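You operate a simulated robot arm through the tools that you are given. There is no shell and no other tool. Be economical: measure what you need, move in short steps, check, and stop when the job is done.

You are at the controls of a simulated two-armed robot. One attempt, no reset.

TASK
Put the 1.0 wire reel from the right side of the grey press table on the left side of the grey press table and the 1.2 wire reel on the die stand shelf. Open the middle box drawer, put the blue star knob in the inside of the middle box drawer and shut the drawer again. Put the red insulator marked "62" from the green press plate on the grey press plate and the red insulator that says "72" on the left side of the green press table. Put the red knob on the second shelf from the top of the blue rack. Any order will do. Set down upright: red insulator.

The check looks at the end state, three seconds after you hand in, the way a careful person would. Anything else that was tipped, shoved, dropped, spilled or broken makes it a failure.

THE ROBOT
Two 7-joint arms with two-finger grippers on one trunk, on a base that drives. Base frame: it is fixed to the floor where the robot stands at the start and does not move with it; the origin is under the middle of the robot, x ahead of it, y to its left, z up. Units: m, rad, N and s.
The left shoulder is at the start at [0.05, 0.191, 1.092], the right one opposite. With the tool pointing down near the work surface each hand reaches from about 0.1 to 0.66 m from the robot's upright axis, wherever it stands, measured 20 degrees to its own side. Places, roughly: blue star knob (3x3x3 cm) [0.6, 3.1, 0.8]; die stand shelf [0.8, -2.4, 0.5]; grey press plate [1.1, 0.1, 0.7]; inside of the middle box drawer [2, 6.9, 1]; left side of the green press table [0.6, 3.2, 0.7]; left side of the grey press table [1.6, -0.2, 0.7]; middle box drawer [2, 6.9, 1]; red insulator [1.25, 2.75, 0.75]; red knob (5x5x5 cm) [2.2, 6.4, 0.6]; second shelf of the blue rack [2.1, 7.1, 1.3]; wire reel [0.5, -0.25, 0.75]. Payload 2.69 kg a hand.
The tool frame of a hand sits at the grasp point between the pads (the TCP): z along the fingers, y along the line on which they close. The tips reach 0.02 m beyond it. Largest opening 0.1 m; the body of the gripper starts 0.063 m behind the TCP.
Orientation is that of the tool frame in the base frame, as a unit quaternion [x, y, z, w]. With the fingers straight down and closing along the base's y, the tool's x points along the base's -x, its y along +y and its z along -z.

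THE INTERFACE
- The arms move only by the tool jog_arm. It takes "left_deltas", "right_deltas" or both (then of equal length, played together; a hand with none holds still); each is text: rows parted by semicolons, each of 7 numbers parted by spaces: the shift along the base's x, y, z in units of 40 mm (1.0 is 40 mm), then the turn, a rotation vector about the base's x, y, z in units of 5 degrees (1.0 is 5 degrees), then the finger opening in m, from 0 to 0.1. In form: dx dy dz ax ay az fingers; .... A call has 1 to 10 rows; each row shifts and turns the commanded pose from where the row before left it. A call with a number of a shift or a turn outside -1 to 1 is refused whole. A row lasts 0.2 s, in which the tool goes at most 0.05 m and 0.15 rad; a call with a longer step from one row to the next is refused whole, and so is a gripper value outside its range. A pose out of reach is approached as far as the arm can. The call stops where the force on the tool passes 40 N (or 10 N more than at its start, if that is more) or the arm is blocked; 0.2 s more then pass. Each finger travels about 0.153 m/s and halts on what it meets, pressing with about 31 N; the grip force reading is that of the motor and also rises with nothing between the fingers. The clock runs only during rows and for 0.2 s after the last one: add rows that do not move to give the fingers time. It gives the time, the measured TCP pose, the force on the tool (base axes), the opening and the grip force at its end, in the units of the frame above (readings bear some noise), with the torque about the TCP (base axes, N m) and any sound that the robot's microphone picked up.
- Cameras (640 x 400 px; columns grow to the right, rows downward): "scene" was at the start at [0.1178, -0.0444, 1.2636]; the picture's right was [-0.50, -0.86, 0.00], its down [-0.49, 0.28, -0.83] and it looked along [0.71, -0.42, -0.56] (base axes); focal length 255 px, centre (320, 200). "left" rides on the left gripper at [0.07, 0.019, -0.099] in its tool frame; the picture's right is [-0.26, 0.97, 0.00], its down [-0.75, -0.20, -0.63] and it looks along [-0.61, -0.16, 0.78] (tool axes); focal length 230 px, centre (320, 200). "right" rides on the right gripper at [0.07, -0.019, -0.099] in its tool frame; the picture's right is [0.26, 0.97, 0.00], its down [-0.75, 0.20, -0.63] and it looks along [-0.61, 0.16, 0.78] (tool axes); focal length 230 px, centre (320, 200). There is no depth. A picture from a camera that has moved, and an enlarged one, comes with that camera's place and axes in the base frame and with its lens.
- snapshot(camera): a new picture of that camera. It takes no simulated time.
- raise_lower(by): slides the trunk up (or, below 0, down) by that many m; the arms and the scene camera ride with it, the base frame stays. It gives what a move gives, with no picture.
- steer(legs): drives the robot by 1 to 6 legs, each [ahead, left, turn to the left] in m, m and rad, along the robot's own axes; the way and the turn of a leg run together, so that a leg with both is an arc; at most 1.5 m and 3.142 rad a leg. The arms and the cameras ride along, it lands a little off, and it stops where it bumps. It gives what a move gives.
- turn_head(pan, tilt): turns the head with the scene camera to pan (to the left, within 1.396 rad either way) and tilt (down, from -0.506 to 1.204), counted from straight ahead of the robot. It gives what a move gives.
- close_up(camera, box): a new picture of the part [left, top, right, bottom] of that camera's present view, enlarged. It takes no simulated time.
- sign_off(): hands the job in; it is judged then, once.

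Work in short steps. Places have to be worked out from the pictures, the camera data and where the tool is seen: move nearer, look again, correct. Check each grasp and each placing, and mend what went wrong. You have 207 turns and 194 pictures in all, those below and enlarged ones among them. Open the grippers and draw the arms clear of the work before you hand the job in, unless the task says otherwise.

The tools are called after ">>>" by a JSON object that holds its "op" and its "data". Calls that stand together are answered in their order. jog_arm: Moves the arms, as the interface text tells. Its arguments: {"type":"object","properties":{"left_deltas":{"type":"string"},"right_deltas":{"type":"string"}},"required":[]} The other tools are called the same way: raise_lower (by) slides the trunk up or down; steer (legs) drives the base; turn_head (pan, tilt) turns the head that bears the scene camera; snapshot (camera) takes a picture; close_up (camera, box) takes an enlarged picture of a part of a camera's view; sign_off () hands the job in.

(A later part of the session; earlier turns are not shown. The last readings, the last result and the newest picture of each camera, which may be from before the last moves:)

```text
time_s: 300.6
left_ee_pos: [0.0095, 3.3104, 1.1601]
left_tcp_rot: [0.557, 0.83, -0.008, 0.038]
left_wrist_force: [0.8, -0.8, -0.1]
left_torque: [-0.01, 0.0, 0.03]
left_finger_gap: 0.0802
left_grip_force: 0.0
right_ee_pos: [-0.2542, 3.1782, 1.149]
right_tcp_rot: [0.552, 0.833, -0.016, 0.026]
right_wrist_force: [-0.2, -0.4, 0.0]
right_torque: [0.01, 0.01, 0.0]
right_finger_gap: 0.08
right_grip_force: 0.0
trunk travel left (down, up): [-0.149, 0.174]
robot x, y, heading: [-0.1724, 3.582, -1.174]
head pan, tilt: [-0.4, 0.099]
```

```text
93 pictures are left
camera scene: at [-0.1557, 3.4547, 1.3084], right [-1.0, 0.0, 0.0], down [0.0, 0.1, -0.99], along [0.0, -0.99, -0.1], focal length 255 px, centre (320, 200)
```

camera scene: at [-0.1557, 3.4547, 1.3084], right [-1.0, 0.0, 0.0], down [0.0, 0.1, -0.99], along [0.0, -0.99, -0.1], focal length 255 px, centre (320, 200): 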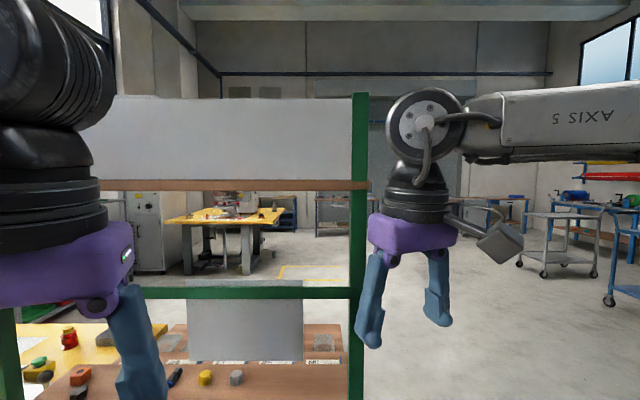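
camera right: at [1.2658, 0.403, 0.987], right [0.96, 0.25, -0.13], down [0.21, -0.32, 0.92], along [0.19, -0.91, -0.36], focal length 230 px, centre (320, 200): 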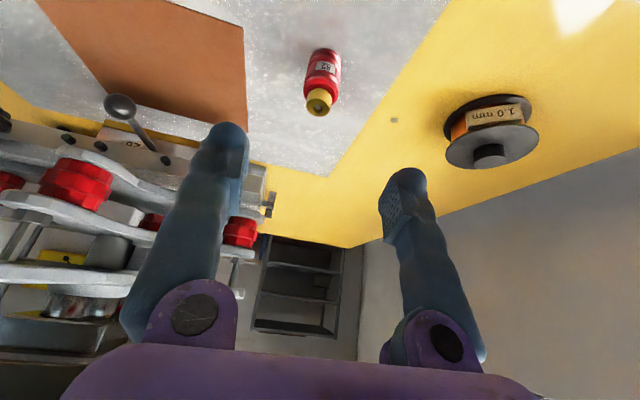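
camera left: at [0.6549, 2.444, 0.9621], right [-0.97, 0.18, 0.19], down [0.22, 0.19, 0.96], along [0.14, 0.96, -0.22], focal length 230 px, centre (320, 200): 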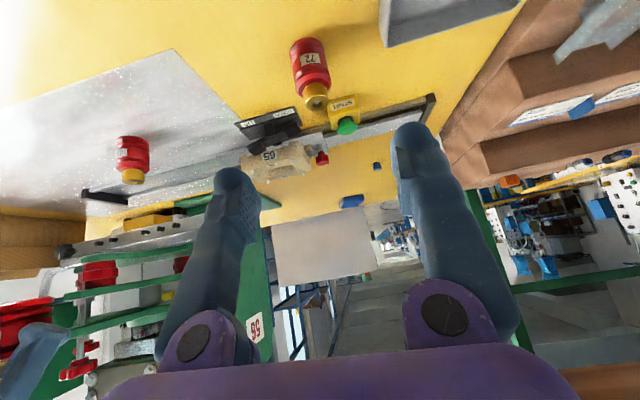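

The right hand is close to the bench's post, so I pull it back and up, then slide the remaining 0.25 m.

>>> {"op": "jog_arm", "data": {"right_deltas": "-0.3 0.9 0.3 0 0 0 0.08;-0.3 0.9 0.3 0 0 0 0.08;-0.3 0.9 0.3 0 0 0 0.08;-0.3 0.9 0.3 0 0 0 0.08;0 0 0 0 0 0 0.08"}}

>>> {"op": "steer", "data": {"legs": [[0.1, 0.23, 0]]}}

>>> {"op": "turn_head", "data": {"pan": 0.3, "tilt": 0.7}}

>>> {"op": "snapshot", "data": {"camera": "scene"}}

```text
time_s: 301.9
left_ee_pos: [0.0101, 3.3116, 1.16]
left_tcp_rot: [0.557, 0.83, -0.007, 0.038]
left_wrist_force: [-0.2, 0.2, 0.1]
left_torque: [0.0, -0.01, 0.0]
left_finger_gap: 0.08
left_grip_force: 0.1
right_ee_pos: [-0.3013, 3.3228, 1.1962]
right_tcp_rot: [0.552, 0.833, -0.016, 0.025]
right_wrist_force: [0.8, -0.1, -0.3]
right_torque: [0.0, 0.02, 0.04]
right_finger_gap: 0.0799
right_grip_force: 0.1
trunk travel left (down, up): [-0.149, 0.174]
robot x, y, heading: [-0.1746, 3.5844, -1.174]
head pan, tilt: [-0.4, 0.099]
```

```text
time_s: 304.5
left_ee_pos: [0.2661, 3.3091, 1.16]
left_tcp_rot: [0.556, 0.83, -0.008, 0.038]
left_wrist_force: [0.1, 0.9, 0.2]
left_torque: [-0.01, 0.01, -0.01]
left_finger_gap: 0.0798
left_grip_force: 0.0
right_ee_pos: [-0.0447, 3.3197, 1.1967]
right_tcp_rot: [0.552, 0.833, -0.016, 0.025]
right_wrist_force: [0.4, 0.5, -0.7]
right_torque: [0.0, 0.01, 0.04]
right_finger_gap: 0.0798
right_grip_force: 0.1
trunk travel left (down, up): [-0.149, 0.174]
robot x, y, heading: [0.0838, 3.5797, -1.171]
head pan, tilt: [-0.4, 0.099]
```

```text
time_s: 305.6
left_ee_pos: [0.2651, 3.3077, 1.1603]
left_tcp_rot: [0.556, 0.83, -0.008, 0.039]
left_wrist_force: [-0.2, -0.1, 0.1]
left_torque: [-0.02, -0.02, 0.01]
left_finger_gap: 0.0803
left_grip_force: 0.1
right_ee_pos: [-0.0457, 3.3197, 1.1973]
right_tcp_rot: [0.552, 0.834, -0.015, 0.025]
right_wrist_force: [0.9, -1.5, -0.7]
right_torque: [-0.04, 0.0, 0.0]
right_finger_gap: 0.0798
right_grip_force: 0.1
trunk travel left (down, up): [-0.149, 0.174]
robot x, y, heading: [0.0837, 3.5827, -1.174]
head pan, tilt: [0.3, 0.7]
```

```text
92 pictures are left
camera scene: at [0.154, 3.4784, 1.2537], right [-0.76, -0.64, 0.0], down [-0.42, 0.49, -0.77], along [0.49, -0.58, -0.64], focal length 255 px, centre (320, 200)
```

scene: 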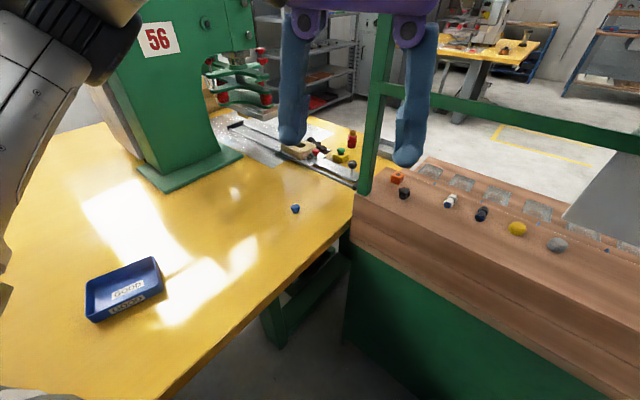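

Knob at about (0.577,3.093). I bring the left hand over with a 40° forward tilt to a pre-grasp point.

>>> {"op": "jog_arm", "data": {"left_deltas": "0.7 -0.4 -0.82 -0.92 -0.39 0 0.08;0.7 -0.4 -0.82 -0.92 -0.39 0 0.08;0.7 -0.4 -0.82 -0.92 -0.39 0 0.08;0.7 -0.4 -0.82 -0.92 -0.39 0 0.08;0.7 -0.4 -0.82 -0.92 -0.39 0 0.08;0.7 -0.4 -0.82 -0.92 -0.39 0 0.08;0.7 -0.4 -0.82 -0.92 -0.39 0 0.08;0.7 -0.4 -0.82 -0.92 -0.39 0 0.08;0.7 -0.4 -0.8 0 0 0 0.08;0 0 0 0 0 0 0.08"}}

>>> {"op": "snapshot", "data": {"camera": "left"}}

>>> {"op": "snapshot", "data": {"camera": "scene"}}

```text
time_s: 307.8
left_ee_pos: [0.5165, 3.1645, 0.8661]
left_tcp_rot: [0.512, 0.773, -0.194, 0.322]
left_wrist_force: [0.1, -0.6, -0.2]
left_torque: [-0.01, -0.01, 0.03]
left_finger_gap: 0.0802
left_grip_force: 0.1
right_ee_pos: [-0.045, 3.3189, 1.196]
right_tcp_rot: [0.551, 0.834, -0.016, 0.025]
right_wrist_force: [0.8, -0.1, -0.4]
right_torque: [0.0, -0.04, -0.01]
right_finger_gap: 0.0801
right_grip_force: 0.0
trunk travel left (down, up): [-0.149, 0.174]
robot x, y, heading: [0.081, 3.5764, -1.179]
head pan, tilt: [0.3, 0.7]
```

```text
91 pictures are left
camera left: at [0.4847, 3.2793, 0.8893], right [0.95, 0.22, 0.21], down [-0.17, -0.18, 0.97], along [0.25, -0.96, -0.14], focal length 230 px, centre (320, 200)
```

left: 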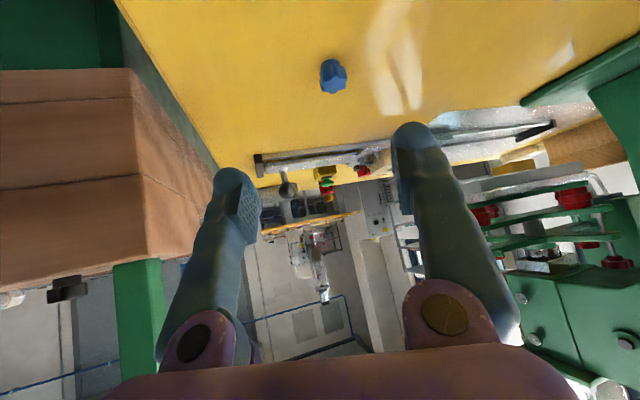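

```text
90 pictures are left
camera scene: at [0.1538, 3.4785, 1.2537], right [-0.76, -0.65, 0.0], down [-0.42, 0.49, -0.77], along [0.49, -0.58, -0.64], focal length 255 px, centre (320, 200)
```

scene: 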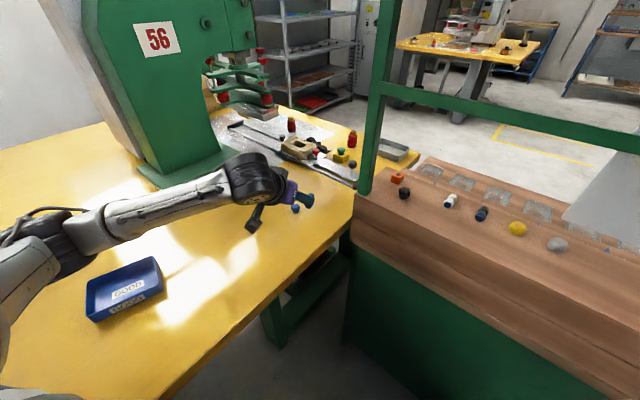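

Knob fixed at (0.576,3.084). I approach three quarters of the way and check.

>>> {"op": "jog_arm", "data": {"left_deltas": "0.37 -0.49 -0.71 0 0 0 0.08;0.37 -0.49 -0.71 0 0 0 0.08;0.37 -0.49 -0.71 0 0 0 0.08;0 0 0 0 0 0 0.08"}}

>>> {"op": "snapshot", "data": {"camera": "left"}}

```text
time_s: 308.8
left_ee_pos: [0.5618, 3.1055, 0.7815]
left_tcp_rot: [0.511, 0.773, -0.194, 0.322]
left_wrist_force: [0.0, 0.4, 1.1]
left_torque: [0.01, 0.0, -0.02]
left_finger_gap: 0.0802
left_grip_force: 0.1
right_ee_pos: [-0.0452, 3.3189, 1.1967]
right_tcp_rot: [0.551, 0.834, -0.016, 0.026]
right_wrist_force: [-0.3, 0.1, 0.5]
right_torque: [0.03, -0.01, -0.01]
right_finger_gap: 0.0799
right_grip_force: 0.1
trunk travel left (down, up): [-0.149, 0.174]
robot x, y, heading: [0.0808, 3.5812, -1.168]
head pan, tilt: [0.3, 0.7]
```

```text
89 pictures are left
camera left: at [0.5298, 3.2206, 0.8046], right [0.95, 0.22, 0.21], down [-0.17, -0.18, 0.97], along [0.25, -0.96, -0.14], focal length 230 px, centre (320, 200)
```

left: 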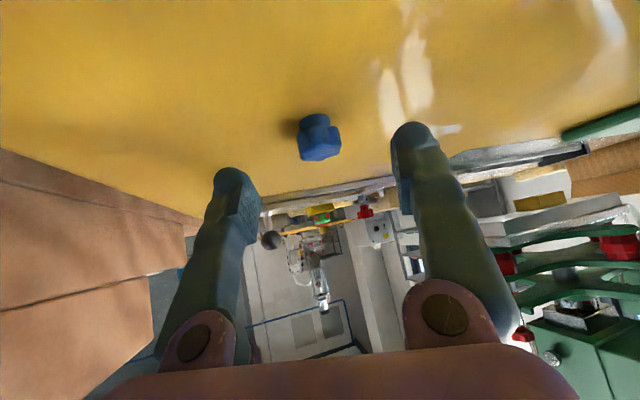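

Final approach and close.

>>> {"op": "jog_arm", "data": {"left_deltas": "0.2 -0.42 -0.4 0 0 0 0.08;0.2 -0.42 -0.4 0 0 0 0.08;0 0 0 0 0 0 0.08;0 0 0 0 0 0 0.04;0 0 0 0 0 0 0.01;0 0 0 0 0 0 0.01;0 0 0 0 0 0 0.01"}}

>>> {"op": "snapshot", "data": {"camera": "left"}}

```text
time_s: 309.4
left_ee_pos: [0.5764, 3.0735, 0.7624]
left_tcp_rot: [0.509, 0.77, -0.202, 0.327]
left_wrist_force: [-3.4, 13.6, 19.2]
left_torque: [-0.03, 0.91, -0.61]
left_finger_gap: 0.0807
left_grip_force: 0.8
right_ee_pos: [-0.0457, 3.3198, 1.1976]
right_tcp_rot: [0.55, 0.834, -0.015, 0.027]
right_wrist_force: [0.5, -0.3, -0.2]
right_torque: [0.01, 0.05, 0.02]
right_finger_gap: 0.0797
right_grip_force: 0.1
trunk travel left (down, up): [-0.149, 0.174]
robot x, y, heading: [0.081, 3.5818, -1.168]
head pan, tilt: [0.3, 0.7]
stopped in row 3 (left hand): the force on the tool passed its limit at 81 N (the readings are from after the stop); the commanded pose is now the measured one
```

```text
88 pictures are left
camera left: at [0.545, 3.1888, 0.7826], right [0.95, 0.22, 0.2], down [-0.17, -0.16, 0.97], along [0.25, -0.96, -0.12], focal length 230 px, centre (320, 200)
```

left: 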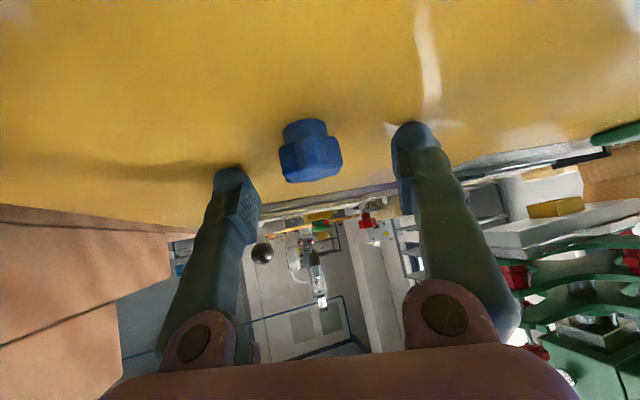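

The fingertips have reached the tabletop; the knob is between them. I relieve 3 mm and close.

>>> {"op": "jog_arm", "data": {"left_deltas": "0 0 0.06 0 0 0 0.08;0 0 0 0 0 0 0.05;0 0 0 0 0 0 0.02;0 0 0 0 0 0 0.01;0 0 0 0 0 0 0.01"}}

>>> {"op": "snapshot", "data": {"camera": "left"}}

```text
time_s: 310.6
left_ee_pos: [0.5758, 3.0727, 0.7607]
left_tcp_rot: [0.51, 0.771, -0.2, 0.325]
left_wrist_force: [-10.2, -5.4, 13.9]
left_torque: [-0.24, 0.4, -0.02]
left_finger_gap: 0.0167
left_grip_force: 5.0
right_ee_pos: [-0.0456, 3.3189, 1.1958]
right_tcp_rot: [0.551, 0.834, -0.016, 0.026]
right_wrist_force: [0.3, 0.0, 0.3]
right_torque: [0.03, -0.04, 0.0]
right_finger_gap: 0.0798
right_grip_force: 0.1
trunk travel left (down, up): [-0.149, 0.174]
robot x, y, heading: [0.0786, 3.5812, -1.169]
head pan, tilt: [0.3, 0.7]
```

```text
87 pictures are left
camera left: at [0.5439, 3.1882, 0.7825], right [0.95, 0.22, 0.21], down [-0.17, -0.17, 0.97], along [0.25, -0.96, -0.13], focal length 230 px, centre (320, 200)
```

left: 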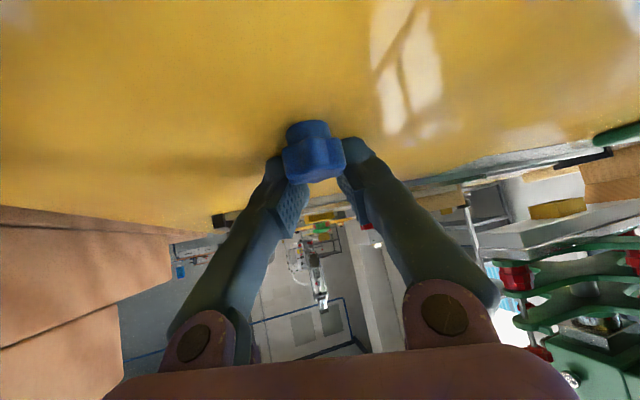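

Fingers touch the knob; I let the grip build and lift slightly.

>>> {"op": "jog_arm", "data": {"left_deltas": "0 0 0.05 0 0 0 0;0 0 0 0 0 0 0;0 0 0.3 0 0 0 0;0 0 0.3 0 0 0 0;0 0 0 0 0 0 0"}}

>>> {"op": "snapshot", "data": {"camera": "left"}}

```text
time_s: 311.8
left_ee_pos: [0.5775, 3.0723, 0.7838]
left_tcp_rot: [0.51, 0.772, -0.198, 0.324]
left_wrist_force: [-0.2, 0.4, -0.3]
left_torque: [-0.05, 0.03, -0.02]
left_finger_gap: 0.0
left_grip_force: 29.6
right_ee_pos: [-0.0437, 3.3178, 1.1962]
right_tcp_rot: [0.551, 0.834, -0.015, 0.025]
right_wrist_force: [-0.5, 0.1, -0.1]
right_torque: [-0.02, -0.03, 0.04]
right_finger_gap: 0.0801
right_grip_force: 0.2
trunk travel left (down, up): [-0.149, 0.174]
robot x, y, heading: [0.0819, 3.5792, -1.166]
head pan, tilt: [0.3, 0.7]
```

```text
86 pictures are left
camera left: at [0.5455, 3.1883, 0.8059], right [0.95, 0.22, 0.2], down [-0.17, -0.18, 0.97], along [0.25, -0.96, -0.13], focal length 230 px, centre (320, 200)
```

left: 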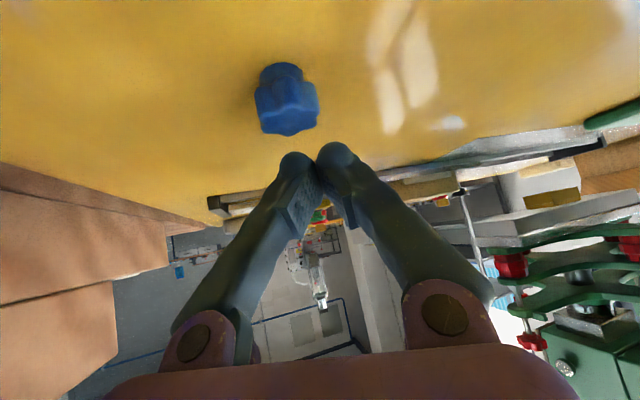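

The knob slipped out (still standing, now ≈(0.566,3.087)): the wrist camera touched the table at this tilt. I rise, reduce the tilt to ~28°, and drive 6 cm closer for reach.

>>> {"op": "jog_arm", "data": {"left_deltas": "-0.2 0.4 0.6 0 0 0 0.04;-0.1 0.2 0.6 0.92 0.39 0 0.08;0 0 0.5 0.92 0.39 0 0.08;0 0 0.3 0.92 0.39 0 0.08;0 0 0 0 0 0 0.08"}}

>>> {"op": "steer", "data": {"legs": [[0.07, 0, 0]]}}

>>> {"op": "snapshot", "data": {"camera": "left"}}

```text
time_s: 313.0
left_ee_pos: [0.5646, 3.0962, 0.8638]
left_tcp_rot: [0.534, 0.805, -0.131, 0.22]
left_wrist_force: [-0.6, 0.6, -0.8]
left_torque: [0.01, -0.03, -0.03]
left_finger_gap: 0.0799
left_grip_force: 0.1
right_ee_pos: [-0.0444, 3.3182, 1.1973]
right_tcp_rot: [0.55, 0.834, -0.016, 0.025]
right_wrist_force: [0.7, -0.2, -0.3]
right_torque: [-0.01, 0.01, 0.0]
right_finger_gap: 0.0802
right_grip_force: 0.1
trunk travel left (down, up): [-0.149, 0.174]
robot x, y, heading: [0.0831, 3.5824, -1.167]
head pan, tilt: [0.3, 0.7]
```

```text
time_s: 314.0
left_ee_pos: [0.5911, 3.0329, 0.8627]
left_tcp_rot: [0.534, 0.806, -0.129, 0.221]
left_wrist_force: [-0.5, -0.3, -0.6]
left_torque: [-0.01, -0.01, 0.01]
left_finger_gap: 0.08
left_grip_force: 0.2
right_ee_pos: [-0.0184, 3.2544, 1.1965]
right_tcp_rot: [0.551, 0.834, -0.016, 0.026]
right_wrist_force: [0.1, -1.5, -0.3]
right_torque: [0.04, -0.01, -0.01]
right_finger_gap: 0.0798
right_grip_force: 0.2
trunk travel left (down, up): [-0.149, 0.174]
robot x, y, heading: [0.1077, 3.5187, -1.17]
head pan, tilt: [0.3, 0.7]
```

```text
85 pictures are left
camera left: at [0.5641, 3.1388, 0.9154], right [0.97, 0.17, 0.15], down [-0.07, -0.4, 0.91], along [0.22, -0.9, -0.38], focal length 230 px, centre (320, 200)
```

left: 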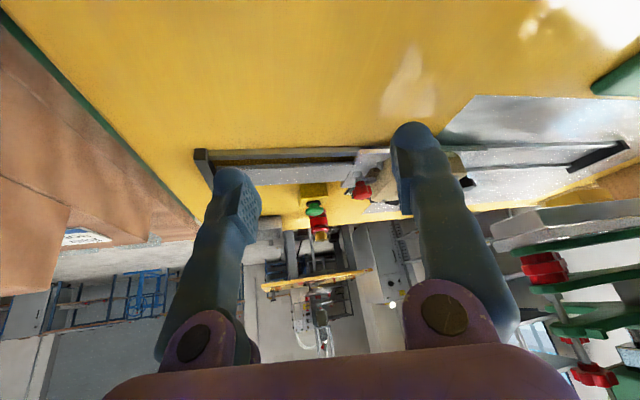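

Knob is out of view behind; I move the hand back ~10 cm.

>>> {"op": "jog_arm", "data": {"left_deltas": "-0.3 0.8 0 0 0 0 0.08;-0.3 0.8 0 0 0 0 0.08;-0.3 0.8 0 0 0 0 0.08;0 0 0 0 0 0 0.08"}}

>>> {"op": "snapshot", "data": {"camera": "left"}}

>>> {"op": "snapshot", "data": {"camera": "scene"}}

```text
time_s: 315.0
left_ee_pos: [0.5543, 3.1284, 0.864]
left_tcp_rot: [0.534, 0.806, -0.129, 0.221]
left_wrist_force: [-1.0, -0.1, 0.9]
left_torque: [0.03, 0.0, -0.04]
left_finger_gap: 0.0801
left_grip_force: 0.2
right_ee_pos: [-0.0176, 3.2559, 1.1957]
right_tcp_rot: [0.551, 0.834, -0.016, 0.025]
right_wrist_force: [-0.4, -0.2, 0.7]
right_torque: [0.05, -0.02, 0.03]
right_finger_gap: 0.0802
right_grip_force: 0.0
trunk travel left (down, up): [-0.149, 0.174]
robot x, y, heading: [0.1092, 3.5155, -1.172]
head pan, tilt: [0.3, 0.7]
```

```text
84 pictures are left
camera left: at [0.5271, 3.2355, 0.916], right [0.97, 0.17, 0.15], down [-0.07, -0.4, 0.91], along [0.22, -0.9, -0.38], focal length 230 px, centre (320, 200)
```

left: 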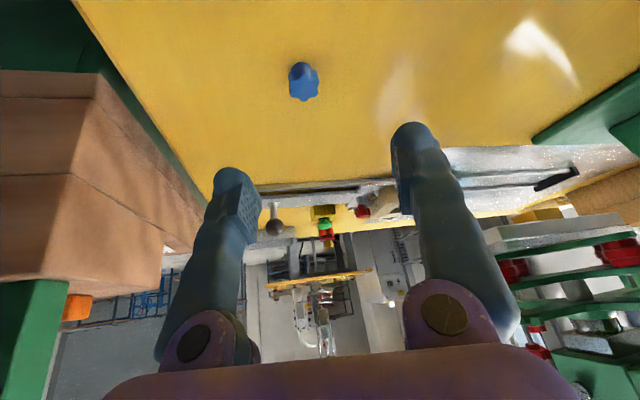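

```text
83 pictures are left
camera scene: at [0.1811, 3.4154, 1.2537], right [-0.76, -0.65, 0.0], down [-0.42, 0.49, -0.76], along [0.49, -0.58, -0.64], focal length 255 px, centre (320, 200)
```

scene: 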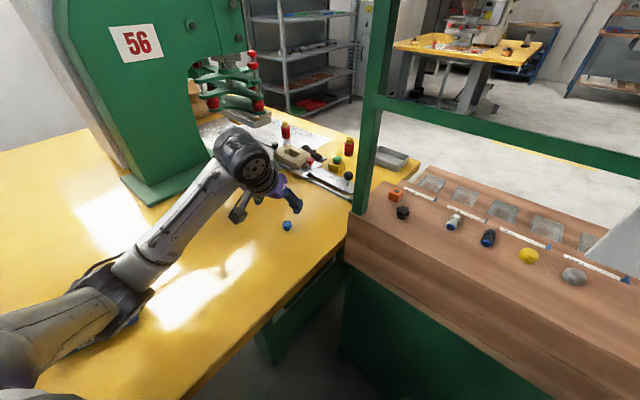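

Knob at (0.568,3.091). I descend onto it with the reduced tilt.

>>> {"op": "jog_arm", "data": {"left_deltas": "0.11 -0.31 -0.9 0 0 0 0.08;0.11 -0.31 -0.9 0 0 0 0.08;0.11 -0.31 -0.6 0 0 0 0.08;0 0 0 0 0 0 0.08"}}

>>> {"op": "snapshot", "data": {"camera": "left"}}

```text
time_s: 316.0
left_ee_pos: [0.5687, 3.0926, 0.7657]
left_tcp_rot: [0.535, 0.805, -0.13, 0.221]
left_wrist_force: [0.5, 0.4, -0.2]
left_torque: [0.02, 0.0, 0.02]
left_finger_gap: 0.0798
left_grip_force: 0.0
right_ee_pos: [-0.0182, 3.2554, 1.1965]
right_tcp_rot: [0.551, 0.834, -0.017, 0.027]
right_wrist_force: [0.0, -0.4, 0.1]
right_torque: [-0.03, -0.02, 0.05]
right_finger_gap: 0.0796
right_grip_force: 0.2
trunk travel left (down, up): [-0.149, 0.174]
robot x, y, heading: [0.109, 3.5213, -1.165]
head pan, tilt: [0.3, 0.7]
```

```text
82 pictures are left
camera left: at [0.5415, 3.1997, 0.8182], right [0.97, 0.17, 0.15], down [-0.07, -0.4, 0.91], along [0.22, -0.9, -0.38], focal length 230 px, centre (320, 200)
```

left: 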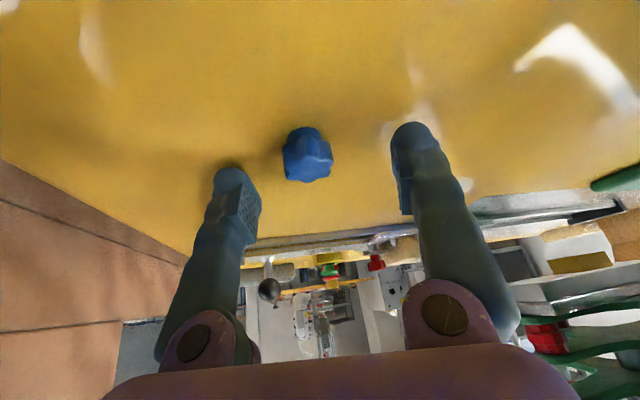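

Slight correction (−8 mm x, −16 mm z), then close.

>>> {"op": "jog_arm", "data": {"left_deltas": "-0.2 0 -0.2 0 0 0 0.08;0 0 -0.2 0 0 0 0.08;0 0 0 0 0 0 0.05;0 0 0 0 0 0 0.03;0 0 0 0 0 0 0.01;0 0 0 0 0 0 0.01;0 0 0 0 0 0 0.01"}}

>>> {"op": "snapshot", "data": {"camera": "left"}}

```text
time_s: 316.8
left_ee_pos: [0.5533, 3.0873, 0.7624]
left_tcp_rot: [0.535, 0.801, -0.147, 0.225]
left_wrist_force: [-8.4, 6.5, 16.6]
left_torque: [-0.07, 0.71, -0.17]
left_finger_gap: 0.0529
left_grip_force: 2.4
right_ee_pos: [-0.0192, 3.2567, 1.1965]
right_tcp_rot: [0.551, 0.834, -0.016, 0.027]
right_wrist_force: [-0.2, 0.2, -0.8]
right_torque: [-0.04, 0.02, -0.01]
right_finger_gap: 0.0801
right_grip_force: 0.0
trunk travel left (down, up): [-0.149, 0.174]
robot x, y, heading: [0.1086, 3.5189, -1.166]
head pan, tilt: [0.3, 0.7]
stopped in row 3 (left hand): the force on the tool passed its limit at 42 N (the readings are from after the stop); the commanded pose is now the measured one
```

```text
81 pictures are left
camera left: at [0.528, 3.196, 0.8113], right [0.98, 0.17, 0.14], down [-0.07, -0.37, 0.93], along [0.21, -0.91, -0.35], focal length 230 px, centre (320, 200)
```

left: 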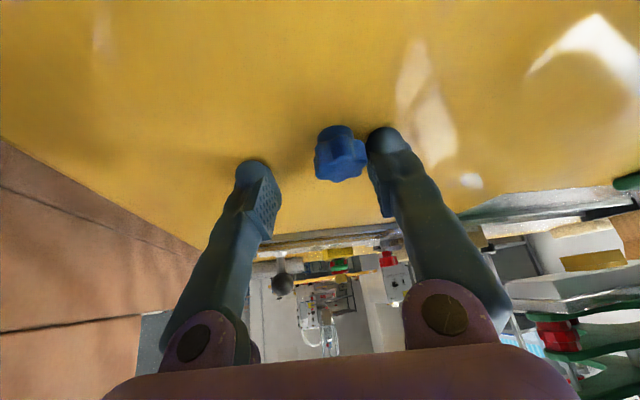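

The table is at z≈0.74, so the knob is nearer: (0.561,3.106). I correct: up 5 mm, back 18 mm, and close.

>>> {"op": "jog_arm", "data": {"left_deltas": "0.2 0 0.12 0 0 0 0.08;0 0.45 0 0 0 0 0.08;0 0 0 0 0 0 0.08"}}

>>> {"op": "snapshot", "data": {"camera": "left"}}

```text
time_s: 317.6
left_ee_pos: [0.5633, 3.1054, 0.7633]
left_tcp_rot: [0.535, 0.802, -0.141, 0.224]
left_wrist_force: [-0.9, -0.6, 0.6]
left_torque: [0.01, -0.01, -0.04]
left_finger_gap: 0.0801
left_grip_force: 0.0
right_ee_pos: [-0.0186, 3.255, 1.1971]
right_tcp_rot: [0.551, 0.834, -0.016, 0.026]
right_wrist_force: [-0.1, -0.3, -0.2]
right_torque: [-0.02, -0.01, 0.03]
right_finger_gap: 0.0802
right_grip_force: 0.0
trunk travel left (down, up): [-0.149, 0.174]
robot x, y, heading: [0.1086, 3.5153, -1.17]
head pan, tilt: [0.3, 0.7]
```

```text
80 pictures are left
camera left: at [0.5379, 3.214, 0.8134], right [0.98, 0.17, 0.14], down [-0.07, -0.38, 0.92], along [0.21, -0.91, -0.36], focal length 230 px, centre (320, 200)
```

left: 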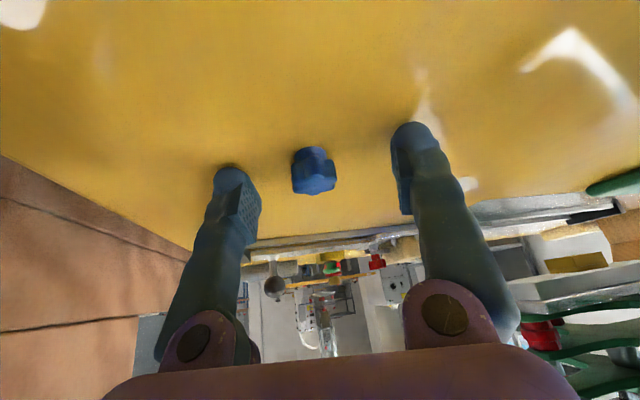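

Move 7 mm forward and close.

>>> {"op": "jog_arm", "data": {"left_deltas": "-0.05 -0.17 0 0 0 0 0.08;0 0 0 0 0 0 0.05;0 0 0 0 0 0 0.03;0 0 0 0 0 0 0.01;0 0 0 0 0 0 0.01;0 0 0 0 0 0 0.01"}}

>>> {"op": "snapshot", "data": {"camera": "left"}}

```text
time_s: 319.0
left_ee_pos: [0.5606, 3.0983, 0.7634]
left_tcp_rot: [0.536, 0.802, -0.142, 0.224]
left_wrist_force: [0.1, 0.1, 0.7]
left_torque: [0.0, 0.0, 0.03]
left_finger_gap: 0.023
left_grip_force: 30.7
right_ee_pos: [-0.0183, 3.2554, 1.197]
right_tcp_rot: [0.551, 0.834, -0.016, 0.026]
right_wrist_force: [0.1, -0.2, 0.4]
right_torque: [-0.03, -0.03, 0.03]
right_finger_gap: 0.0799
right_grip_force: 0.0
trunk travel left (down, up): [-0.149, 0.174]
robot x, y, heading: [0.107, 3.5193, -1.169]
head pan, tilt: [0.3, 0.7]
```

```text
79 pictures are left
camera left: at [0.5357, 3.2071, 0.8134], right [0.98, 0.17, 0.14], down [-0.07, -0.38, 0.92], along [0.21, -0.91, -0.36], focal length 230 px, centre (320, 200)
```

left: 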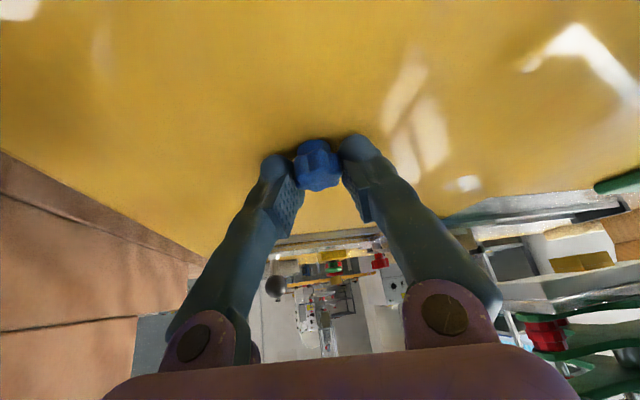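

Grip 0.023 at full force. I lift and check that it stays.

>>> {"op": "jog_arm", "data": {"left_deltas": "0 0 0.3 0 0 0 0;0 0 0.5 0 0 0 0;0 0 0.8 0 0 0 0;0 0 0 0 0 0 0"}}

>>> {"op": "snapshot", "data": {"camera": "left"}}

```text
time_s: 320.0
left_ee_pos: [0.5613, 3.1, 0.8274]
left_tcp_rot: [0.535, 0.802, -0.142, 0.224]
left_wrist_force: [-0.2, 1.0, 0.1]
left_torque: [0.0, 0.0, 0.03]
left_finger_gap: 0.0229
left_grip_force: 31.2
right_ee_pos: [-0.0166, 3.2565, 1.1966]
right_tcp_rot: [0.55, 0.834, -0.015, 0.026]
right_wrist_force: [0.6, -0.2, -0.6]
right_torque: [0.01, 0.0, -0.02]
right_finger_gap: 0.0801
right_grip_force: 0.2
trunk travel left (down, up): [-0.149, 0.174]
robot x, y, heading: [0.1068, 3.5177, -1.171]
head pan, tilt: [0.3, 0.7]
```

```text
78 pictures are left
camera left: at [0.535, 3.2089, 0.8772], right [0.98, 0.17, 0.14], down [-0.07, -0.38, 0.92], along [0.21, -0.91, -0.36], focal length 230 px, centre (320, 200)
```

left: 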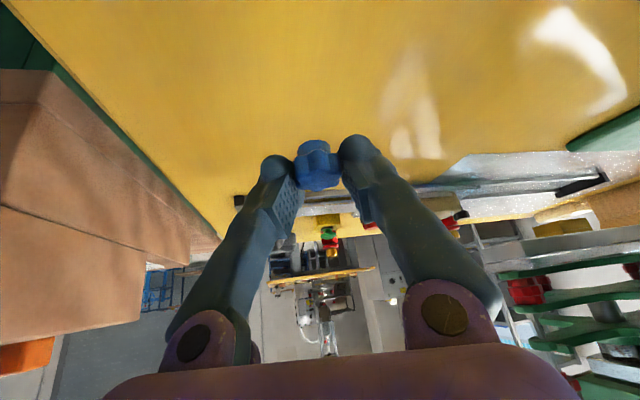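

Knob held. I retract the left hand up and back toward the body, then slide the base away from the table.

>>> {"op": "jog_arm", "data": {"left_deltas": "-0.1 0.2 1 0 0 0 0;-0.3 0.2 1 0 0 0 0;-0.6 0.4 0.8 0.92 0.39 0 0;-0.7 0.4 0.8 0.92 0.39 0 0;-0.7 0.4 0.8 0.92 0.39 0 0;-0.7 0.4 0.8 0.92 0.39 0 0;-0.7 0.4 0.8 0.92 0.39 0 0;-0.7 0.3 0.8 0.92 0.39 0 0;-0.7 0.3 0.5 0 0 0 0;0 0 0 0 0 0 0"}}

>>> {"op": "steer", "data": {"legs": [[-0.1, -0.25, 0], [-0.25, -0.4, 0]]}}

>>> {"op": "turn_head", "data": {"pan": 0.3, "tilt": 0.2}}

>>> {"op": "snapshot", "data": {"camera": "scene"}}

```text
time_s: 322.2
left_ee_pos: [0.3527, 3.2173, 1.1204]
left_tcp_rot: [0.556, 0.831, -0.001, 0.008]
left_wrist_force: [0.2, -0.8, -0.8]
left_torque: [0.0, 0.01, -0.02]
left_finger_gap: 0.0229
left_grip_force: 31.0
right_ee_pos: [-0.0169, 3.2568, 1.1964]
right_tcp_rot: [0.55, 0.834, -0.015, 0.026]
right_wrist_force: [-0.2, 0.0, 0.4]
right_torque: [-0.01, 0.0, -0.01]
right_finger_gap: 0.08
right_grip_force: 0.2
trunk travel left (down, up): [-0.149, 0.174]
robot x, y, heading: [0.1075, 3.517, -1.177]
head pan, tilt: [0.3, 0.7]
```

```text
time_s: 328.6
left_ee_pos: [-0.3761, 3.2898, 1.12]
left_tcp_rot: [0.554, 0.832, -0.001, 0.008]
left_wrist_force: [-0.6, 0.0, -0.1]
left_torque: [-0.01, -0.01, 0.02]
left_finger_gap: 0.023
left_grip_force: 30.8
right_ee_pos: [-0.7475, 3.3256, 1.1974]
right_tcp_rot: [0.549, 0.835, -0.016, 0.026]
right_wrist_force: [-0.1, -0.3, -0.9]
right_torque: [-0.05, 0.0, 0.0]
right_finger_gap: 0.0801
right_grip_force: 0.1
trunk travel left (down, up): [-0.149, 0.174]
robot x, y, heading: [-0.6187, 3.5877, -1.164]
head pan, tilt: [0.3, 0.7]
```

```text
time_s: 329.5
left_ee_pos: [-0.3771, 3.2897, 1.1207]
left_tcp_rot: [0.554, 0.833, 0.0, 0.007]
left_wrist_force: [-0.1, -0.2, -0.8]
left_torque: [-0.01, 0.0, 0.03]
left_finger_gap: 0.0227
left_grip_force: 30.9
right_ee_pos: [-0.7475, 3.3264, 1.1973]
right_tcp_rot: [0.548, 0.836, -0.016, 0.026]
right_wrist_force: [-0.4, -0.2, 0.2]
right_torque: [0.03, 0.02, 0.0]
right_finger_gap: 0.0802
right_grip_force: 0.1
trunk travel left (down, up): [-0.149, 0.174]
robot x, y, heading: [-0.6212, 3.5885, -1.165]
head pan, tilt: [0.3, 0.201]
```

```text
77 pictures are left
camera scene: at [-0.5438, 3.4804, 1.299], right [-0.76, -0.65, 0.0], down [-0.13, 0.15, -0.98], along [0.64, -0.74, -0.2], focal length 255 px, centre (320, 200)
```

scene: 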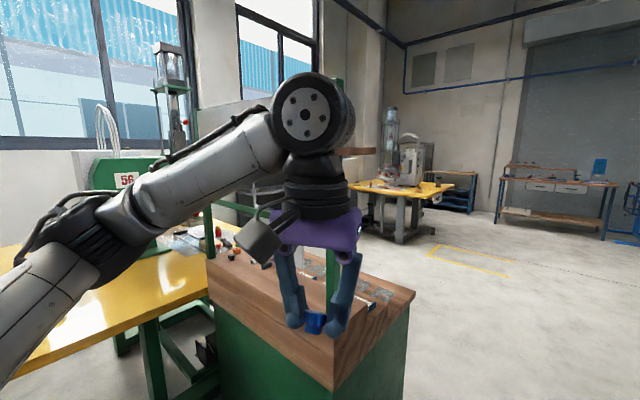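

I back off a little more, then turn left to face along +y and look ahead.

>>> {"op": "steer", "data": {"legs": [[-0.2, 0, 0], [0, 0, 2.735]]}}

>>> {"op": "turn_head", "data": {"pan": -0.4, "tilt": 0.2}}

>>> {"op": "snapshot", "data": {"camera": "scene"}}

>>> {"op": "turn_head", "data": {"pan": -1.39, "tilt": 0.1}}

>>> {"op": "snapshot", "data": {"camera": "scene"}}

```text
time_s: 337.4
left_ee_pos: [-0.7814, 4.1487, 1.1196]
left_tcp_rot: [-0.677, 0.736, 0.008, 0.003]
left_wrist_force: [-0.5, 0.3, -0.7]
left_torque: [0.02, 0.02, -0.03]
left_finger_gap: 0.023
left_grip_force: 31.2
right_ee_pos: [-0.4689, 3.9452, 1.1962]
right_tcp_rot: [-0.682, 0.731, 0.022, 0.022]
right_wrist_force: [-0.7, -0.3, -0.2]
right_torque: [0.01, -0.01, 0.01]
right_finger_gap: 0.0799
right_grip_force: 0.1
trunk travel left (down, up): [-0.149, 0.174]
robot x, y, heading: [-0.6988, 3.7726, 1.502]
head pan, tilt: [0.3, 0.201]
```

```text
time_s: 338.4
left_ee_pos: [-0.7806, 4.1482, 1.1201]
left_tcp_rot: [-0.677, 0.736, 0.007, 0.002]
left_wrist_force: [-0.1, 0.0, 0.0]
left_torque: [-0.01, -0.04, 0.02]
left_finger_gap: 0.0228
left_grip_force: 30.9
right_ee_pos: [-0.4679, 3.9467, 1.1963]
right_tcp_rot: [-0.681, 0.732, 0.021, 0.022]
right_wrist_force: [0.0, 0.0, 0.2]
right_torque: [0.01, -0.02, 0.0]
right_finger_gap: 0.0798
right_grip_force: 0.0
trunk travel left (down, up): [-0.149, 0.174]
robot x, y, heading: [-0.7017, 3.7708, 1.5]
head pan, tilt: [-0.4, 0.201]
```

```text
76 pictures are left
camera scene: at [-0.6541, 3.8937, 1.2991], right [0.89, -0.45, 0.0], down [-0.09, -0.18, -0.98], along [0.44, 0.87, -0.2], focal length 255 px, centre (320, 200)
```

scene: 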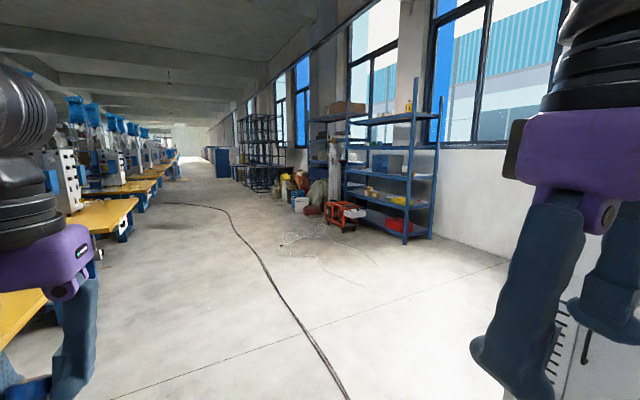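

```text
time_s: 339.7
left_ee_pos: [-0.78, 4.1481, 1.1224]
left_tcp_rot: [-0.677, 0.736, 0.008, 0.002]
left_wrist_force: [0.2, -0.1, -0.4]
left_torque: [0.01, 0.03, 0.0]
left_finger_gap: 0.0228
left_grip_force: 31.4
right_ee_pos: [-0.4681, 3.945, 1.196]
right_tcp_rot: [-0.681, 0.731, 0.022, 0.021]
right_wrist_force: [-0.4, -0.5, 0.1]
right_torque: [-0.01, 0.0, 0.01]
right_finger_gap: 0.0799
right_grip_force: 0.0
trunk travel left (down, up): [-0.149, 0.174]
robot x, y, heading: [-0.7, 3.7707, 1.5]
head pan, tilt: [-1.389, 0.099]
```

```text
75 pictures are left
camera scene: at [-0.6049, 3.8208, 1.3085], right [0.11, -0.99, 0.0], down [-0.1, -0.01, -0.99], along [0.99, 0.11, -0.1], focal length 255 px, centre (320, 200)
```

scene: 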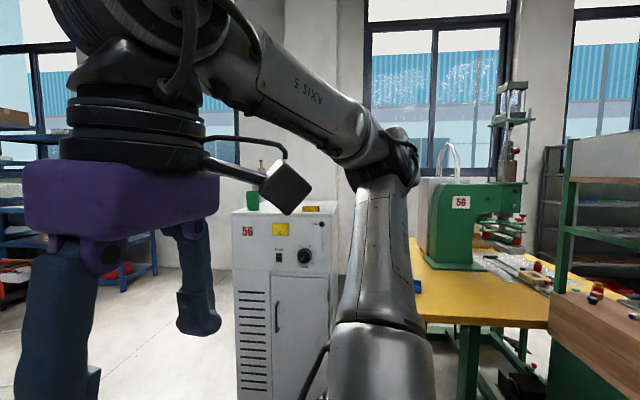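

The blue rack is at about x 1.75–2.4, y 6.3–7.4, facing −x. I drive there diagonally through the open floor.

>>> {"op": "steer", "data": {"legs": [[0.8, -0.4, 0], [1.0, -0.5, 0], [0, 0, -1.5]]}}

>>> {"op": "turn_head", "data": {"pan": 0.5, "tilt": 0.3}}

>>> {"op": "snapshot", "data": {"camera": "scene"}}

```text
time_s: 353.4
left_ee_pos: [0.6812, 5.5976, 1.1198]
left_tcp_rot: [0.012, 1.0, 0.004, 0.007]
left_wrist_force: [-0.1, -0.6, 0.1]
left_torque: [0.01, -0.04, 0.04]
left_finger_gap: 0.023
left_grip_force: 31.2
right_ee_pos: [0.4975, 5.2755, 1.1964]
right_tcp_rot: [0.006, 1.0, 0.001, 0.03]
right_wrist_force: [-0.3, -0.3, 0.0]
right_torque: [0.02, 0.0, 0.01]
right_finger_gap: 0.0798
right_grip_force: 0.0
trunk travel left (down, up): [-0.149, 0.174]
robot x, y, heading: [0.3045, 5.4976, -0.012]
head pan, tilt: [-1.389, 0.099]
```

```text
time_s: 355.2
left_ee_pos: [0.6823, 5.5989, 1.1205]
left_tcp_rot: [0.012, 1.0, 0.005, 0.007]
left_wrist_force: [-0.1, 0.4, -0.6]
left_torque: [0.0, 0.04, 0.02]
left_finger_gap: 0.0228
left_grip_force: 31.9
right_ee_pos: [0.4961, 5.2751, 1.1972]
right_tcp_rot: [0.006, 1.0, 0.001, 0.03]
right_wrist_force: [0.2, -0.2, 0.3]
right_torque: [0.0, -0.02, -0.02]
right_finger_gap: 0.08
right_grip_force: 0.0
trunk travel left (down, up): [-0.149, 0.174]
robot x, y, heading: [0.3123, 5.4999, -0.015]
head pan, tilt: [0.499, 0.3]
```

```text
74 pictures are left
camera scene: at [0.4332, 5.5402, 1.2898], right [0.47, -0.88, 0.0], down [-0.26, -0.14, -0.96], along [0.84, 0.45, -0.3], focal length 255 px, centre (320, 200)
```

scene: 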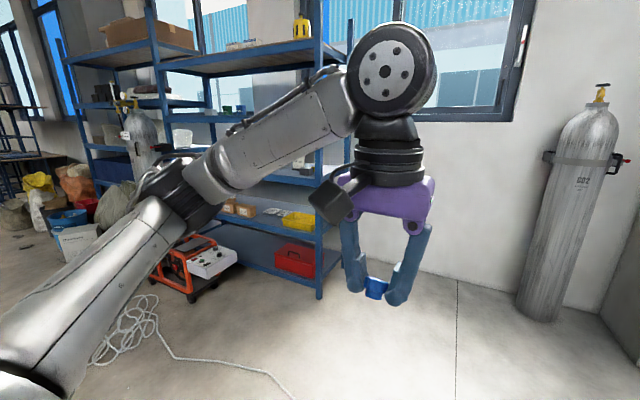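

I move up to about (0.8,6.4) to view the rack straight on, keeping away from the generator and cable coil.

>>> {"op": "steer", "data": {"legs": [[0.0, 0.9, 0.012], [0.45, 0, 0]]}}

>>> {"op": "turn_head", "data": {"pan": 0.2, "tilt": 0.15}}

>>> {"op": "snapshot", "data": {"camera": "scene"}}

```text
time_s: 365.8
left_ee_pos: [1.1274, 6.5092, 1.1208]
left_tcp_rot: [0.003, 1.0, 0.004, 0.007]
left_wrist_force: [0.1, 0.6, -0.5]
left_torque: [-0.02, 0.0, -0.01]
left_finger_gap: 0.0229
left_grip_force: 31.6
right_ee_pos: [0.949, 6.1825, 1.1963]
right_tcp_rot: [-0.001, 1.0, 0.001, 0.03]
right_wrist_force: [-0.7, 0.2, -0.9]
right_torque: [0.03, 0.02, 0.0]
right_finger_gap: 0.0799
right_grip_force: 0.0
trunk travel left (down, up): [-0.149, 0.174]
robot x, y, heading: [0.7586, 6.3977, 0.001]
head pan, tilt: [0.499, 0.3]
```

```text
time_s: 366.6
left_ee_pos: [1.1278, 6.5102, 1.121]
left_tcp_rot: [0.003, 1.0, 0.004, 0.007]
left_wrist_force: [0.5, 0.5, 0.1]
left_torque: [-0.01, 0.01, 0.0]
left_finger_gap: 0.0228
left_grip_force: 31.1
right_ee_pos: [0.9488, 6.1825, 1.1966]
right_tcp_rot: [-0.002, 1.0, 0.001, 0.03]
right_wrist_force: [-0.2, -0.4, -0.1]
right_torque: [0.03, 0.02, 0.0]
right_finger_gap: 0.0801
right_grip_force: 0.1
trunk travel left (down, up): [-0.149, 0.174]
robot x, y, heading: [0.7569, 6.4014, 0.001]
head pan, tilt: [0.201, 0.15]
```

```text
73 pictures are left
camera scene: at [0.8892, 6.4208, 1.3038], right [0.2, -0.98, 0.0], down [-0.15, -0.03, -0.99], along [0.97, 0.2, -0.15], focal length 255 px, centre (320, 200)
```

scene: 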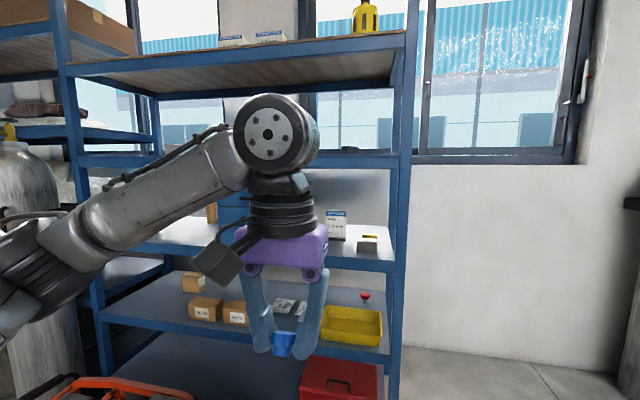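

The left arm blocks the view; I lower it and take another look.

>>> {"op": "jog_arm", "data": {"left_deltas": "-0.4 0 -1 0 0 0 0;-0.4 0 -1 0 0 0 0;-0.4 0 -1 0 0 0 0;-0.4 0 -1 0 0 0 0;0 0 -1 0 0 0 0;0 0 -1 0 0 0 0;0 0 -1 0 0 0 0;0 0 0 0 0 0 0"}}

>>> {"op": "turn_head", "data": {"pan": 0.3, "tilt": 0.15}}

>>> {"op": "snapshot", "data": {"camera": "scene"}}

```text
time_s: 368.4
left_ee_pos: [1.0628, 6.5093, 0.8423]
left_tcp_rot: [0.004, 1.0, 0.005, 0.007]
left_wrist_force: [-0.1, 0.4, -0.6]
left_torque: [-0.02, -0.01, 0.01]
left_finger_gap: 0.0229
left_grip_force: 30.6
right_ee_pos: [0.9477, 6.183, 1.1973]
right_tcp_rot: [-0.001, 1.0, 0.001, 0.031]
right_wrist_force: [-1.4, -0.2, 0.2]
right_torque: [-0.03, -0.01, -0.03]
right_finger_gap: 0.0801
right_grip_force: 0.1
trunk travel left (down, up): [-0.149, 0.174]
robot x, y, heading: [0.7571, 6.4003, 0.004]
head pan, tilt: [0.201, 0.15]
```

```text
time_s: 369.1
left_ee_pos: [1.0632, 6.5086, 0.8424]
left_tcp_rot: [0.003, 1.0, 0.004, 0.007]
left_wrist_force: [-0.7, -0.3, -0.2]
left_torque: [0.02, 0.01, 0.01]
left_finger_gap: 0.0228
left_grip_force: 30.7
right_ee_pos: [0.9474, 6.183, 1.1954]
right_tcp_rot: [-0.002, 1.0, 0.001, 0.03]
right_wrist_force: [0.6, 0.8, 0.4]
right_torque: [0.02, 0.01, -0.03]
right_finger_gap: 0.0797
right_grip_force: 0.0
trunk travel left (down, up): [-0.149, 0.174]
robot x, y, heading: [0.7591, 6.3971, 0.009]
head pan, tilt: [0.3, 0.15]
```

```text
72 pictures are left
camera scene: at [0.8868, 6.4296, 1.3038], right [0.3, -0.95, 0.0], down [-0.14, -0.04, -0.99], along [0.94, 0.3, -0.15], focal length 255 px, centre (320, 200)
```

scene: 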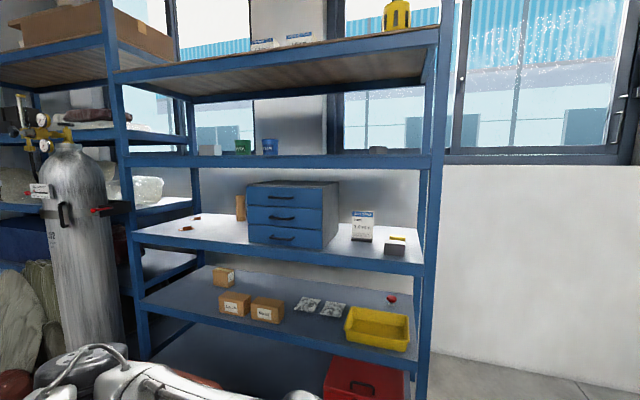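

Now I see the rack well: three-drawer box on the third shelf (middle handle ≈(1.95,6.95,1.04)), red knob on the fourth shelf (≈(2.17,6.45)), second shelf at z≈1.31. I zoom on these and look at the floor.

>>> {"op": "close_up", "data": {"camera": "scene", "box": [230, 165, 430, 290]}}

>>> {"op": "close_up", "data": {"camera": "scene", "box": [280, 270, 440, 370]}}

>>> {"op": "turn_head", "data": {"pan": 0.5, "tilt": 0.75}}

>>> {"op": "snapshot", "data": {"camera": "scene"}}

```text
3.20 times, centred on (330, 228) of scene
camera zoom: at [0.8868, 6.4296, 1.3038], right [0.3, -0.95, 0.0], down [-0.14, -0.04, -0.99], along [0.94, 0.3, -0.15], focal length 817 px, centre (288, 112)
```

zoom: 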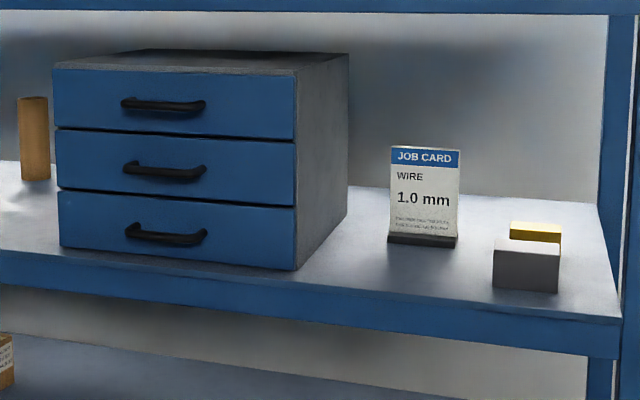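

```text
4.00 times, centred on (360, 320) of scene
camera zoom: at [0.8868, 6.4296, 1.3038], right [0.3, -0.95, 0.0], down [-0.14, -0.04, -0.99], along [0.94, 0.3, -0.15], focal length 1021 px, centre (160, -280)
```

zoom: 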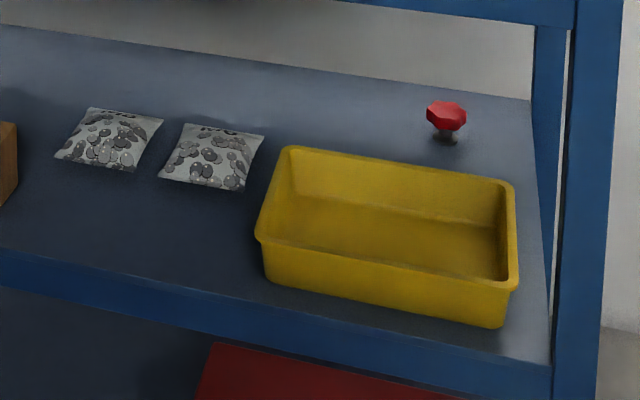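

```text
time_s: 370.1
left_ee_pos: [1.0631, 6.5095, 0.8424]
left_tcp_rot: [0.003, 1.0, 0.004, 0.006]
left_wrist_force: [-0.1, 0.2, 0.5]
left_torque: [0.0, -0.02, -0.02]
left_finger_gap: 0.0229
left_grip_force: 30.4
right_ee_pos: [0.949, 6.183, 1.197]
right_tcp_rot: [-0.001, 1.0, 0.002, 0.031]
right_wrist_force: [0.1, -1.2, 0.2]
right_torque: [-0.02, 0.01, -0.03]
right_finger_gap: 0.08
right_grip_force: 0.1
trunk travel left (down, up): [-0.149, 0.174]
robot x, y, heading: [0.7539, 6.4015, 0.003]
head pan, tilt: [0.499, 0.75]
```

```text
69 pictures are left
camera scene: at [0.871, 6.4418, 1.2495], right [0.48, -0.88, 0.0], down [-0.6, -0.33, -0.73], along [0.64, 0.35, -0.68], focal length 255 px, centre (320, 200)
```

scene: 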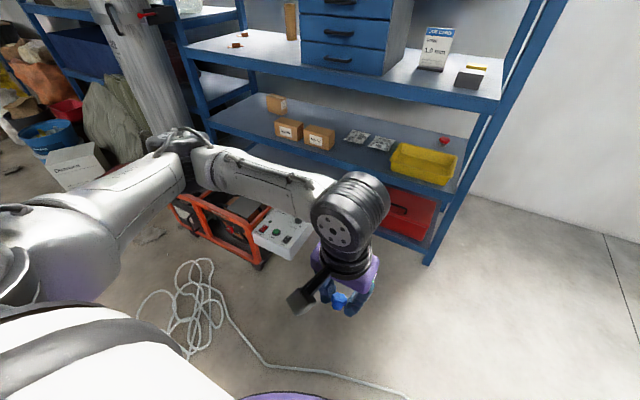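

Geometry: third shelf z≈0.89, box front x≈2.0 (y 6.77–7.17), middle handle ≈(1.965,6.97,1.03). The generator keeps the base below y≈6.6, so only the left hand suits the drawer: I'll set the blue knob down on the shelf front, open the drawer, then transfer it. First tilt the left hand and drive closer.

>>> {"op": "jog_arm", "data": {"left_deltas": "0.2 0.2 0.9 0 -1 0 0;0.2 0.2 0.9 0 -1 0 0;0.2 0.2 0.9 0 -1 0 0;0.2 0.2 0.9 0 -1 0 0;0.2 0.2 0.6 0 -1 0 0;0 0 0 0 -0.6 0 0;0 0 0 0 0 0 0"}}

>>> {"op": "steer", "data": {"legs": [[0.3, 0.03, 0]]}}

>>> {"op": "turn_head", "data": {"pan": 0.2, "tilt": 0.45}}

>>> {"op": "snapshot", "data": {"camera": "scene"}}

```text
time_s: 371.7
left_ee_pos: [1.1023, 6.5485, 1.0089]
left_tcp_rot: [0.003, 0.968, 0.005, 0.249]
left_wrist_force: [0.1, -0.5, -0.2]
left_torque: [0.01, 0.0, -0.01]
left_finger_gap: 0.0231
left_grip_force: 31.7
right_ee_pos: [0.949, 6.1824, 1.1963]
right_tcp_rot: [-0.001, 1.0, 0.001, 0.031]
right_wrist_force: [0.1, 0.2, 0.3]
right_torque: [-0.01, 0.02, 0.0]
right_finger_gap: 0.0799
right_grip_force: 0.0
trunk travel left (down, up): [-0.149, 0.174]
robot x, y, heading: [0.7591, 6.4032, 0.001]
head pan, tilt: [0.499, 0.75]
```

```text
time_s: 373.7
left_ee_pos: [1.3999, 6.5803, 1.0085]
left_tcp_rot: [0.003, 0.969, 0.005, 0.249]
left_wrist_force: [0.2, 0.3, -0.1]
left_torque: [0.02, 0.0, -0.03]
left_finger_gap: 0.0228
left_grip_force: 31.5
right_ee_pos: [1.2459, 6.2147, 1.197]
right_tcp_rot: [-0.003, 1.0, 0.001, 0.031]
right_wrist_force: [0.6, 0.0, 0.5]
right_torque: [0.0, -0.02, 0.02]
right_finger_gap: 0.08
right_grip_force: 0.1
trunk travel left (down, up): [-0.149, 0.174]
robot x, y, heading: [1.0562, 6.4367, 0.005]
head pan, tilt: [0.499, 0.75]
```

```text
time_s: 374.5
left_ee_pos: [1.3988, 6.5802, 1.01]
left_tcp_rot: [0.002, 0.968, 0.005, 0.25]
left_wrist_force: [-0.3, -0.2, -0.2]
left_torque: [-0.01, 0.0, -0.04]
left_finger_gap: 0.0229
left_grip_force: 31.4
right_ee_pos: [1.243, 6.2139, 1.1965]
right_tcp_rot: [-0.003, 1.0, 0.001, 0.03]
right_wrist_force: [1.1, -0.2, -0.1]
right_torque: [-0.01, 0.0, 0.02]
right_finger_gap: 0.0801
right_grip_force: 0.0
trunk travel left (down, up): [-0.149, 0.174]
robot x, y, heading: [1.0574, 6.4296, 0.007]
head pan, tilt: [0.201, 0.45]
```

```text
68 pictures are left
camera scene: at [1.1843, 6.4518, 1.2758], right [0.2, -0.98, 0.0], down [-0.43, -0.09, -0.9], along [0.88, 0.18, -0.44], focal length 255 px, centre (320, 200)
```

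scene: 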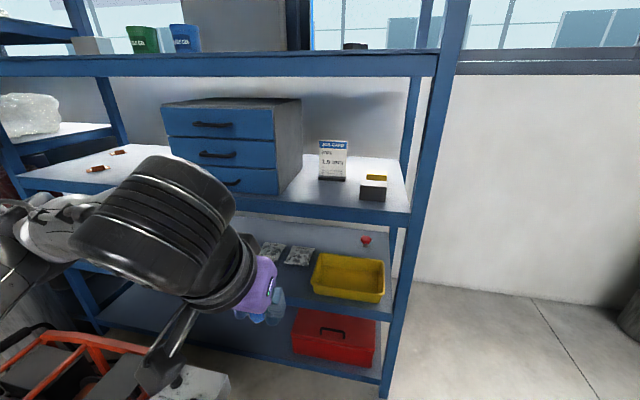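

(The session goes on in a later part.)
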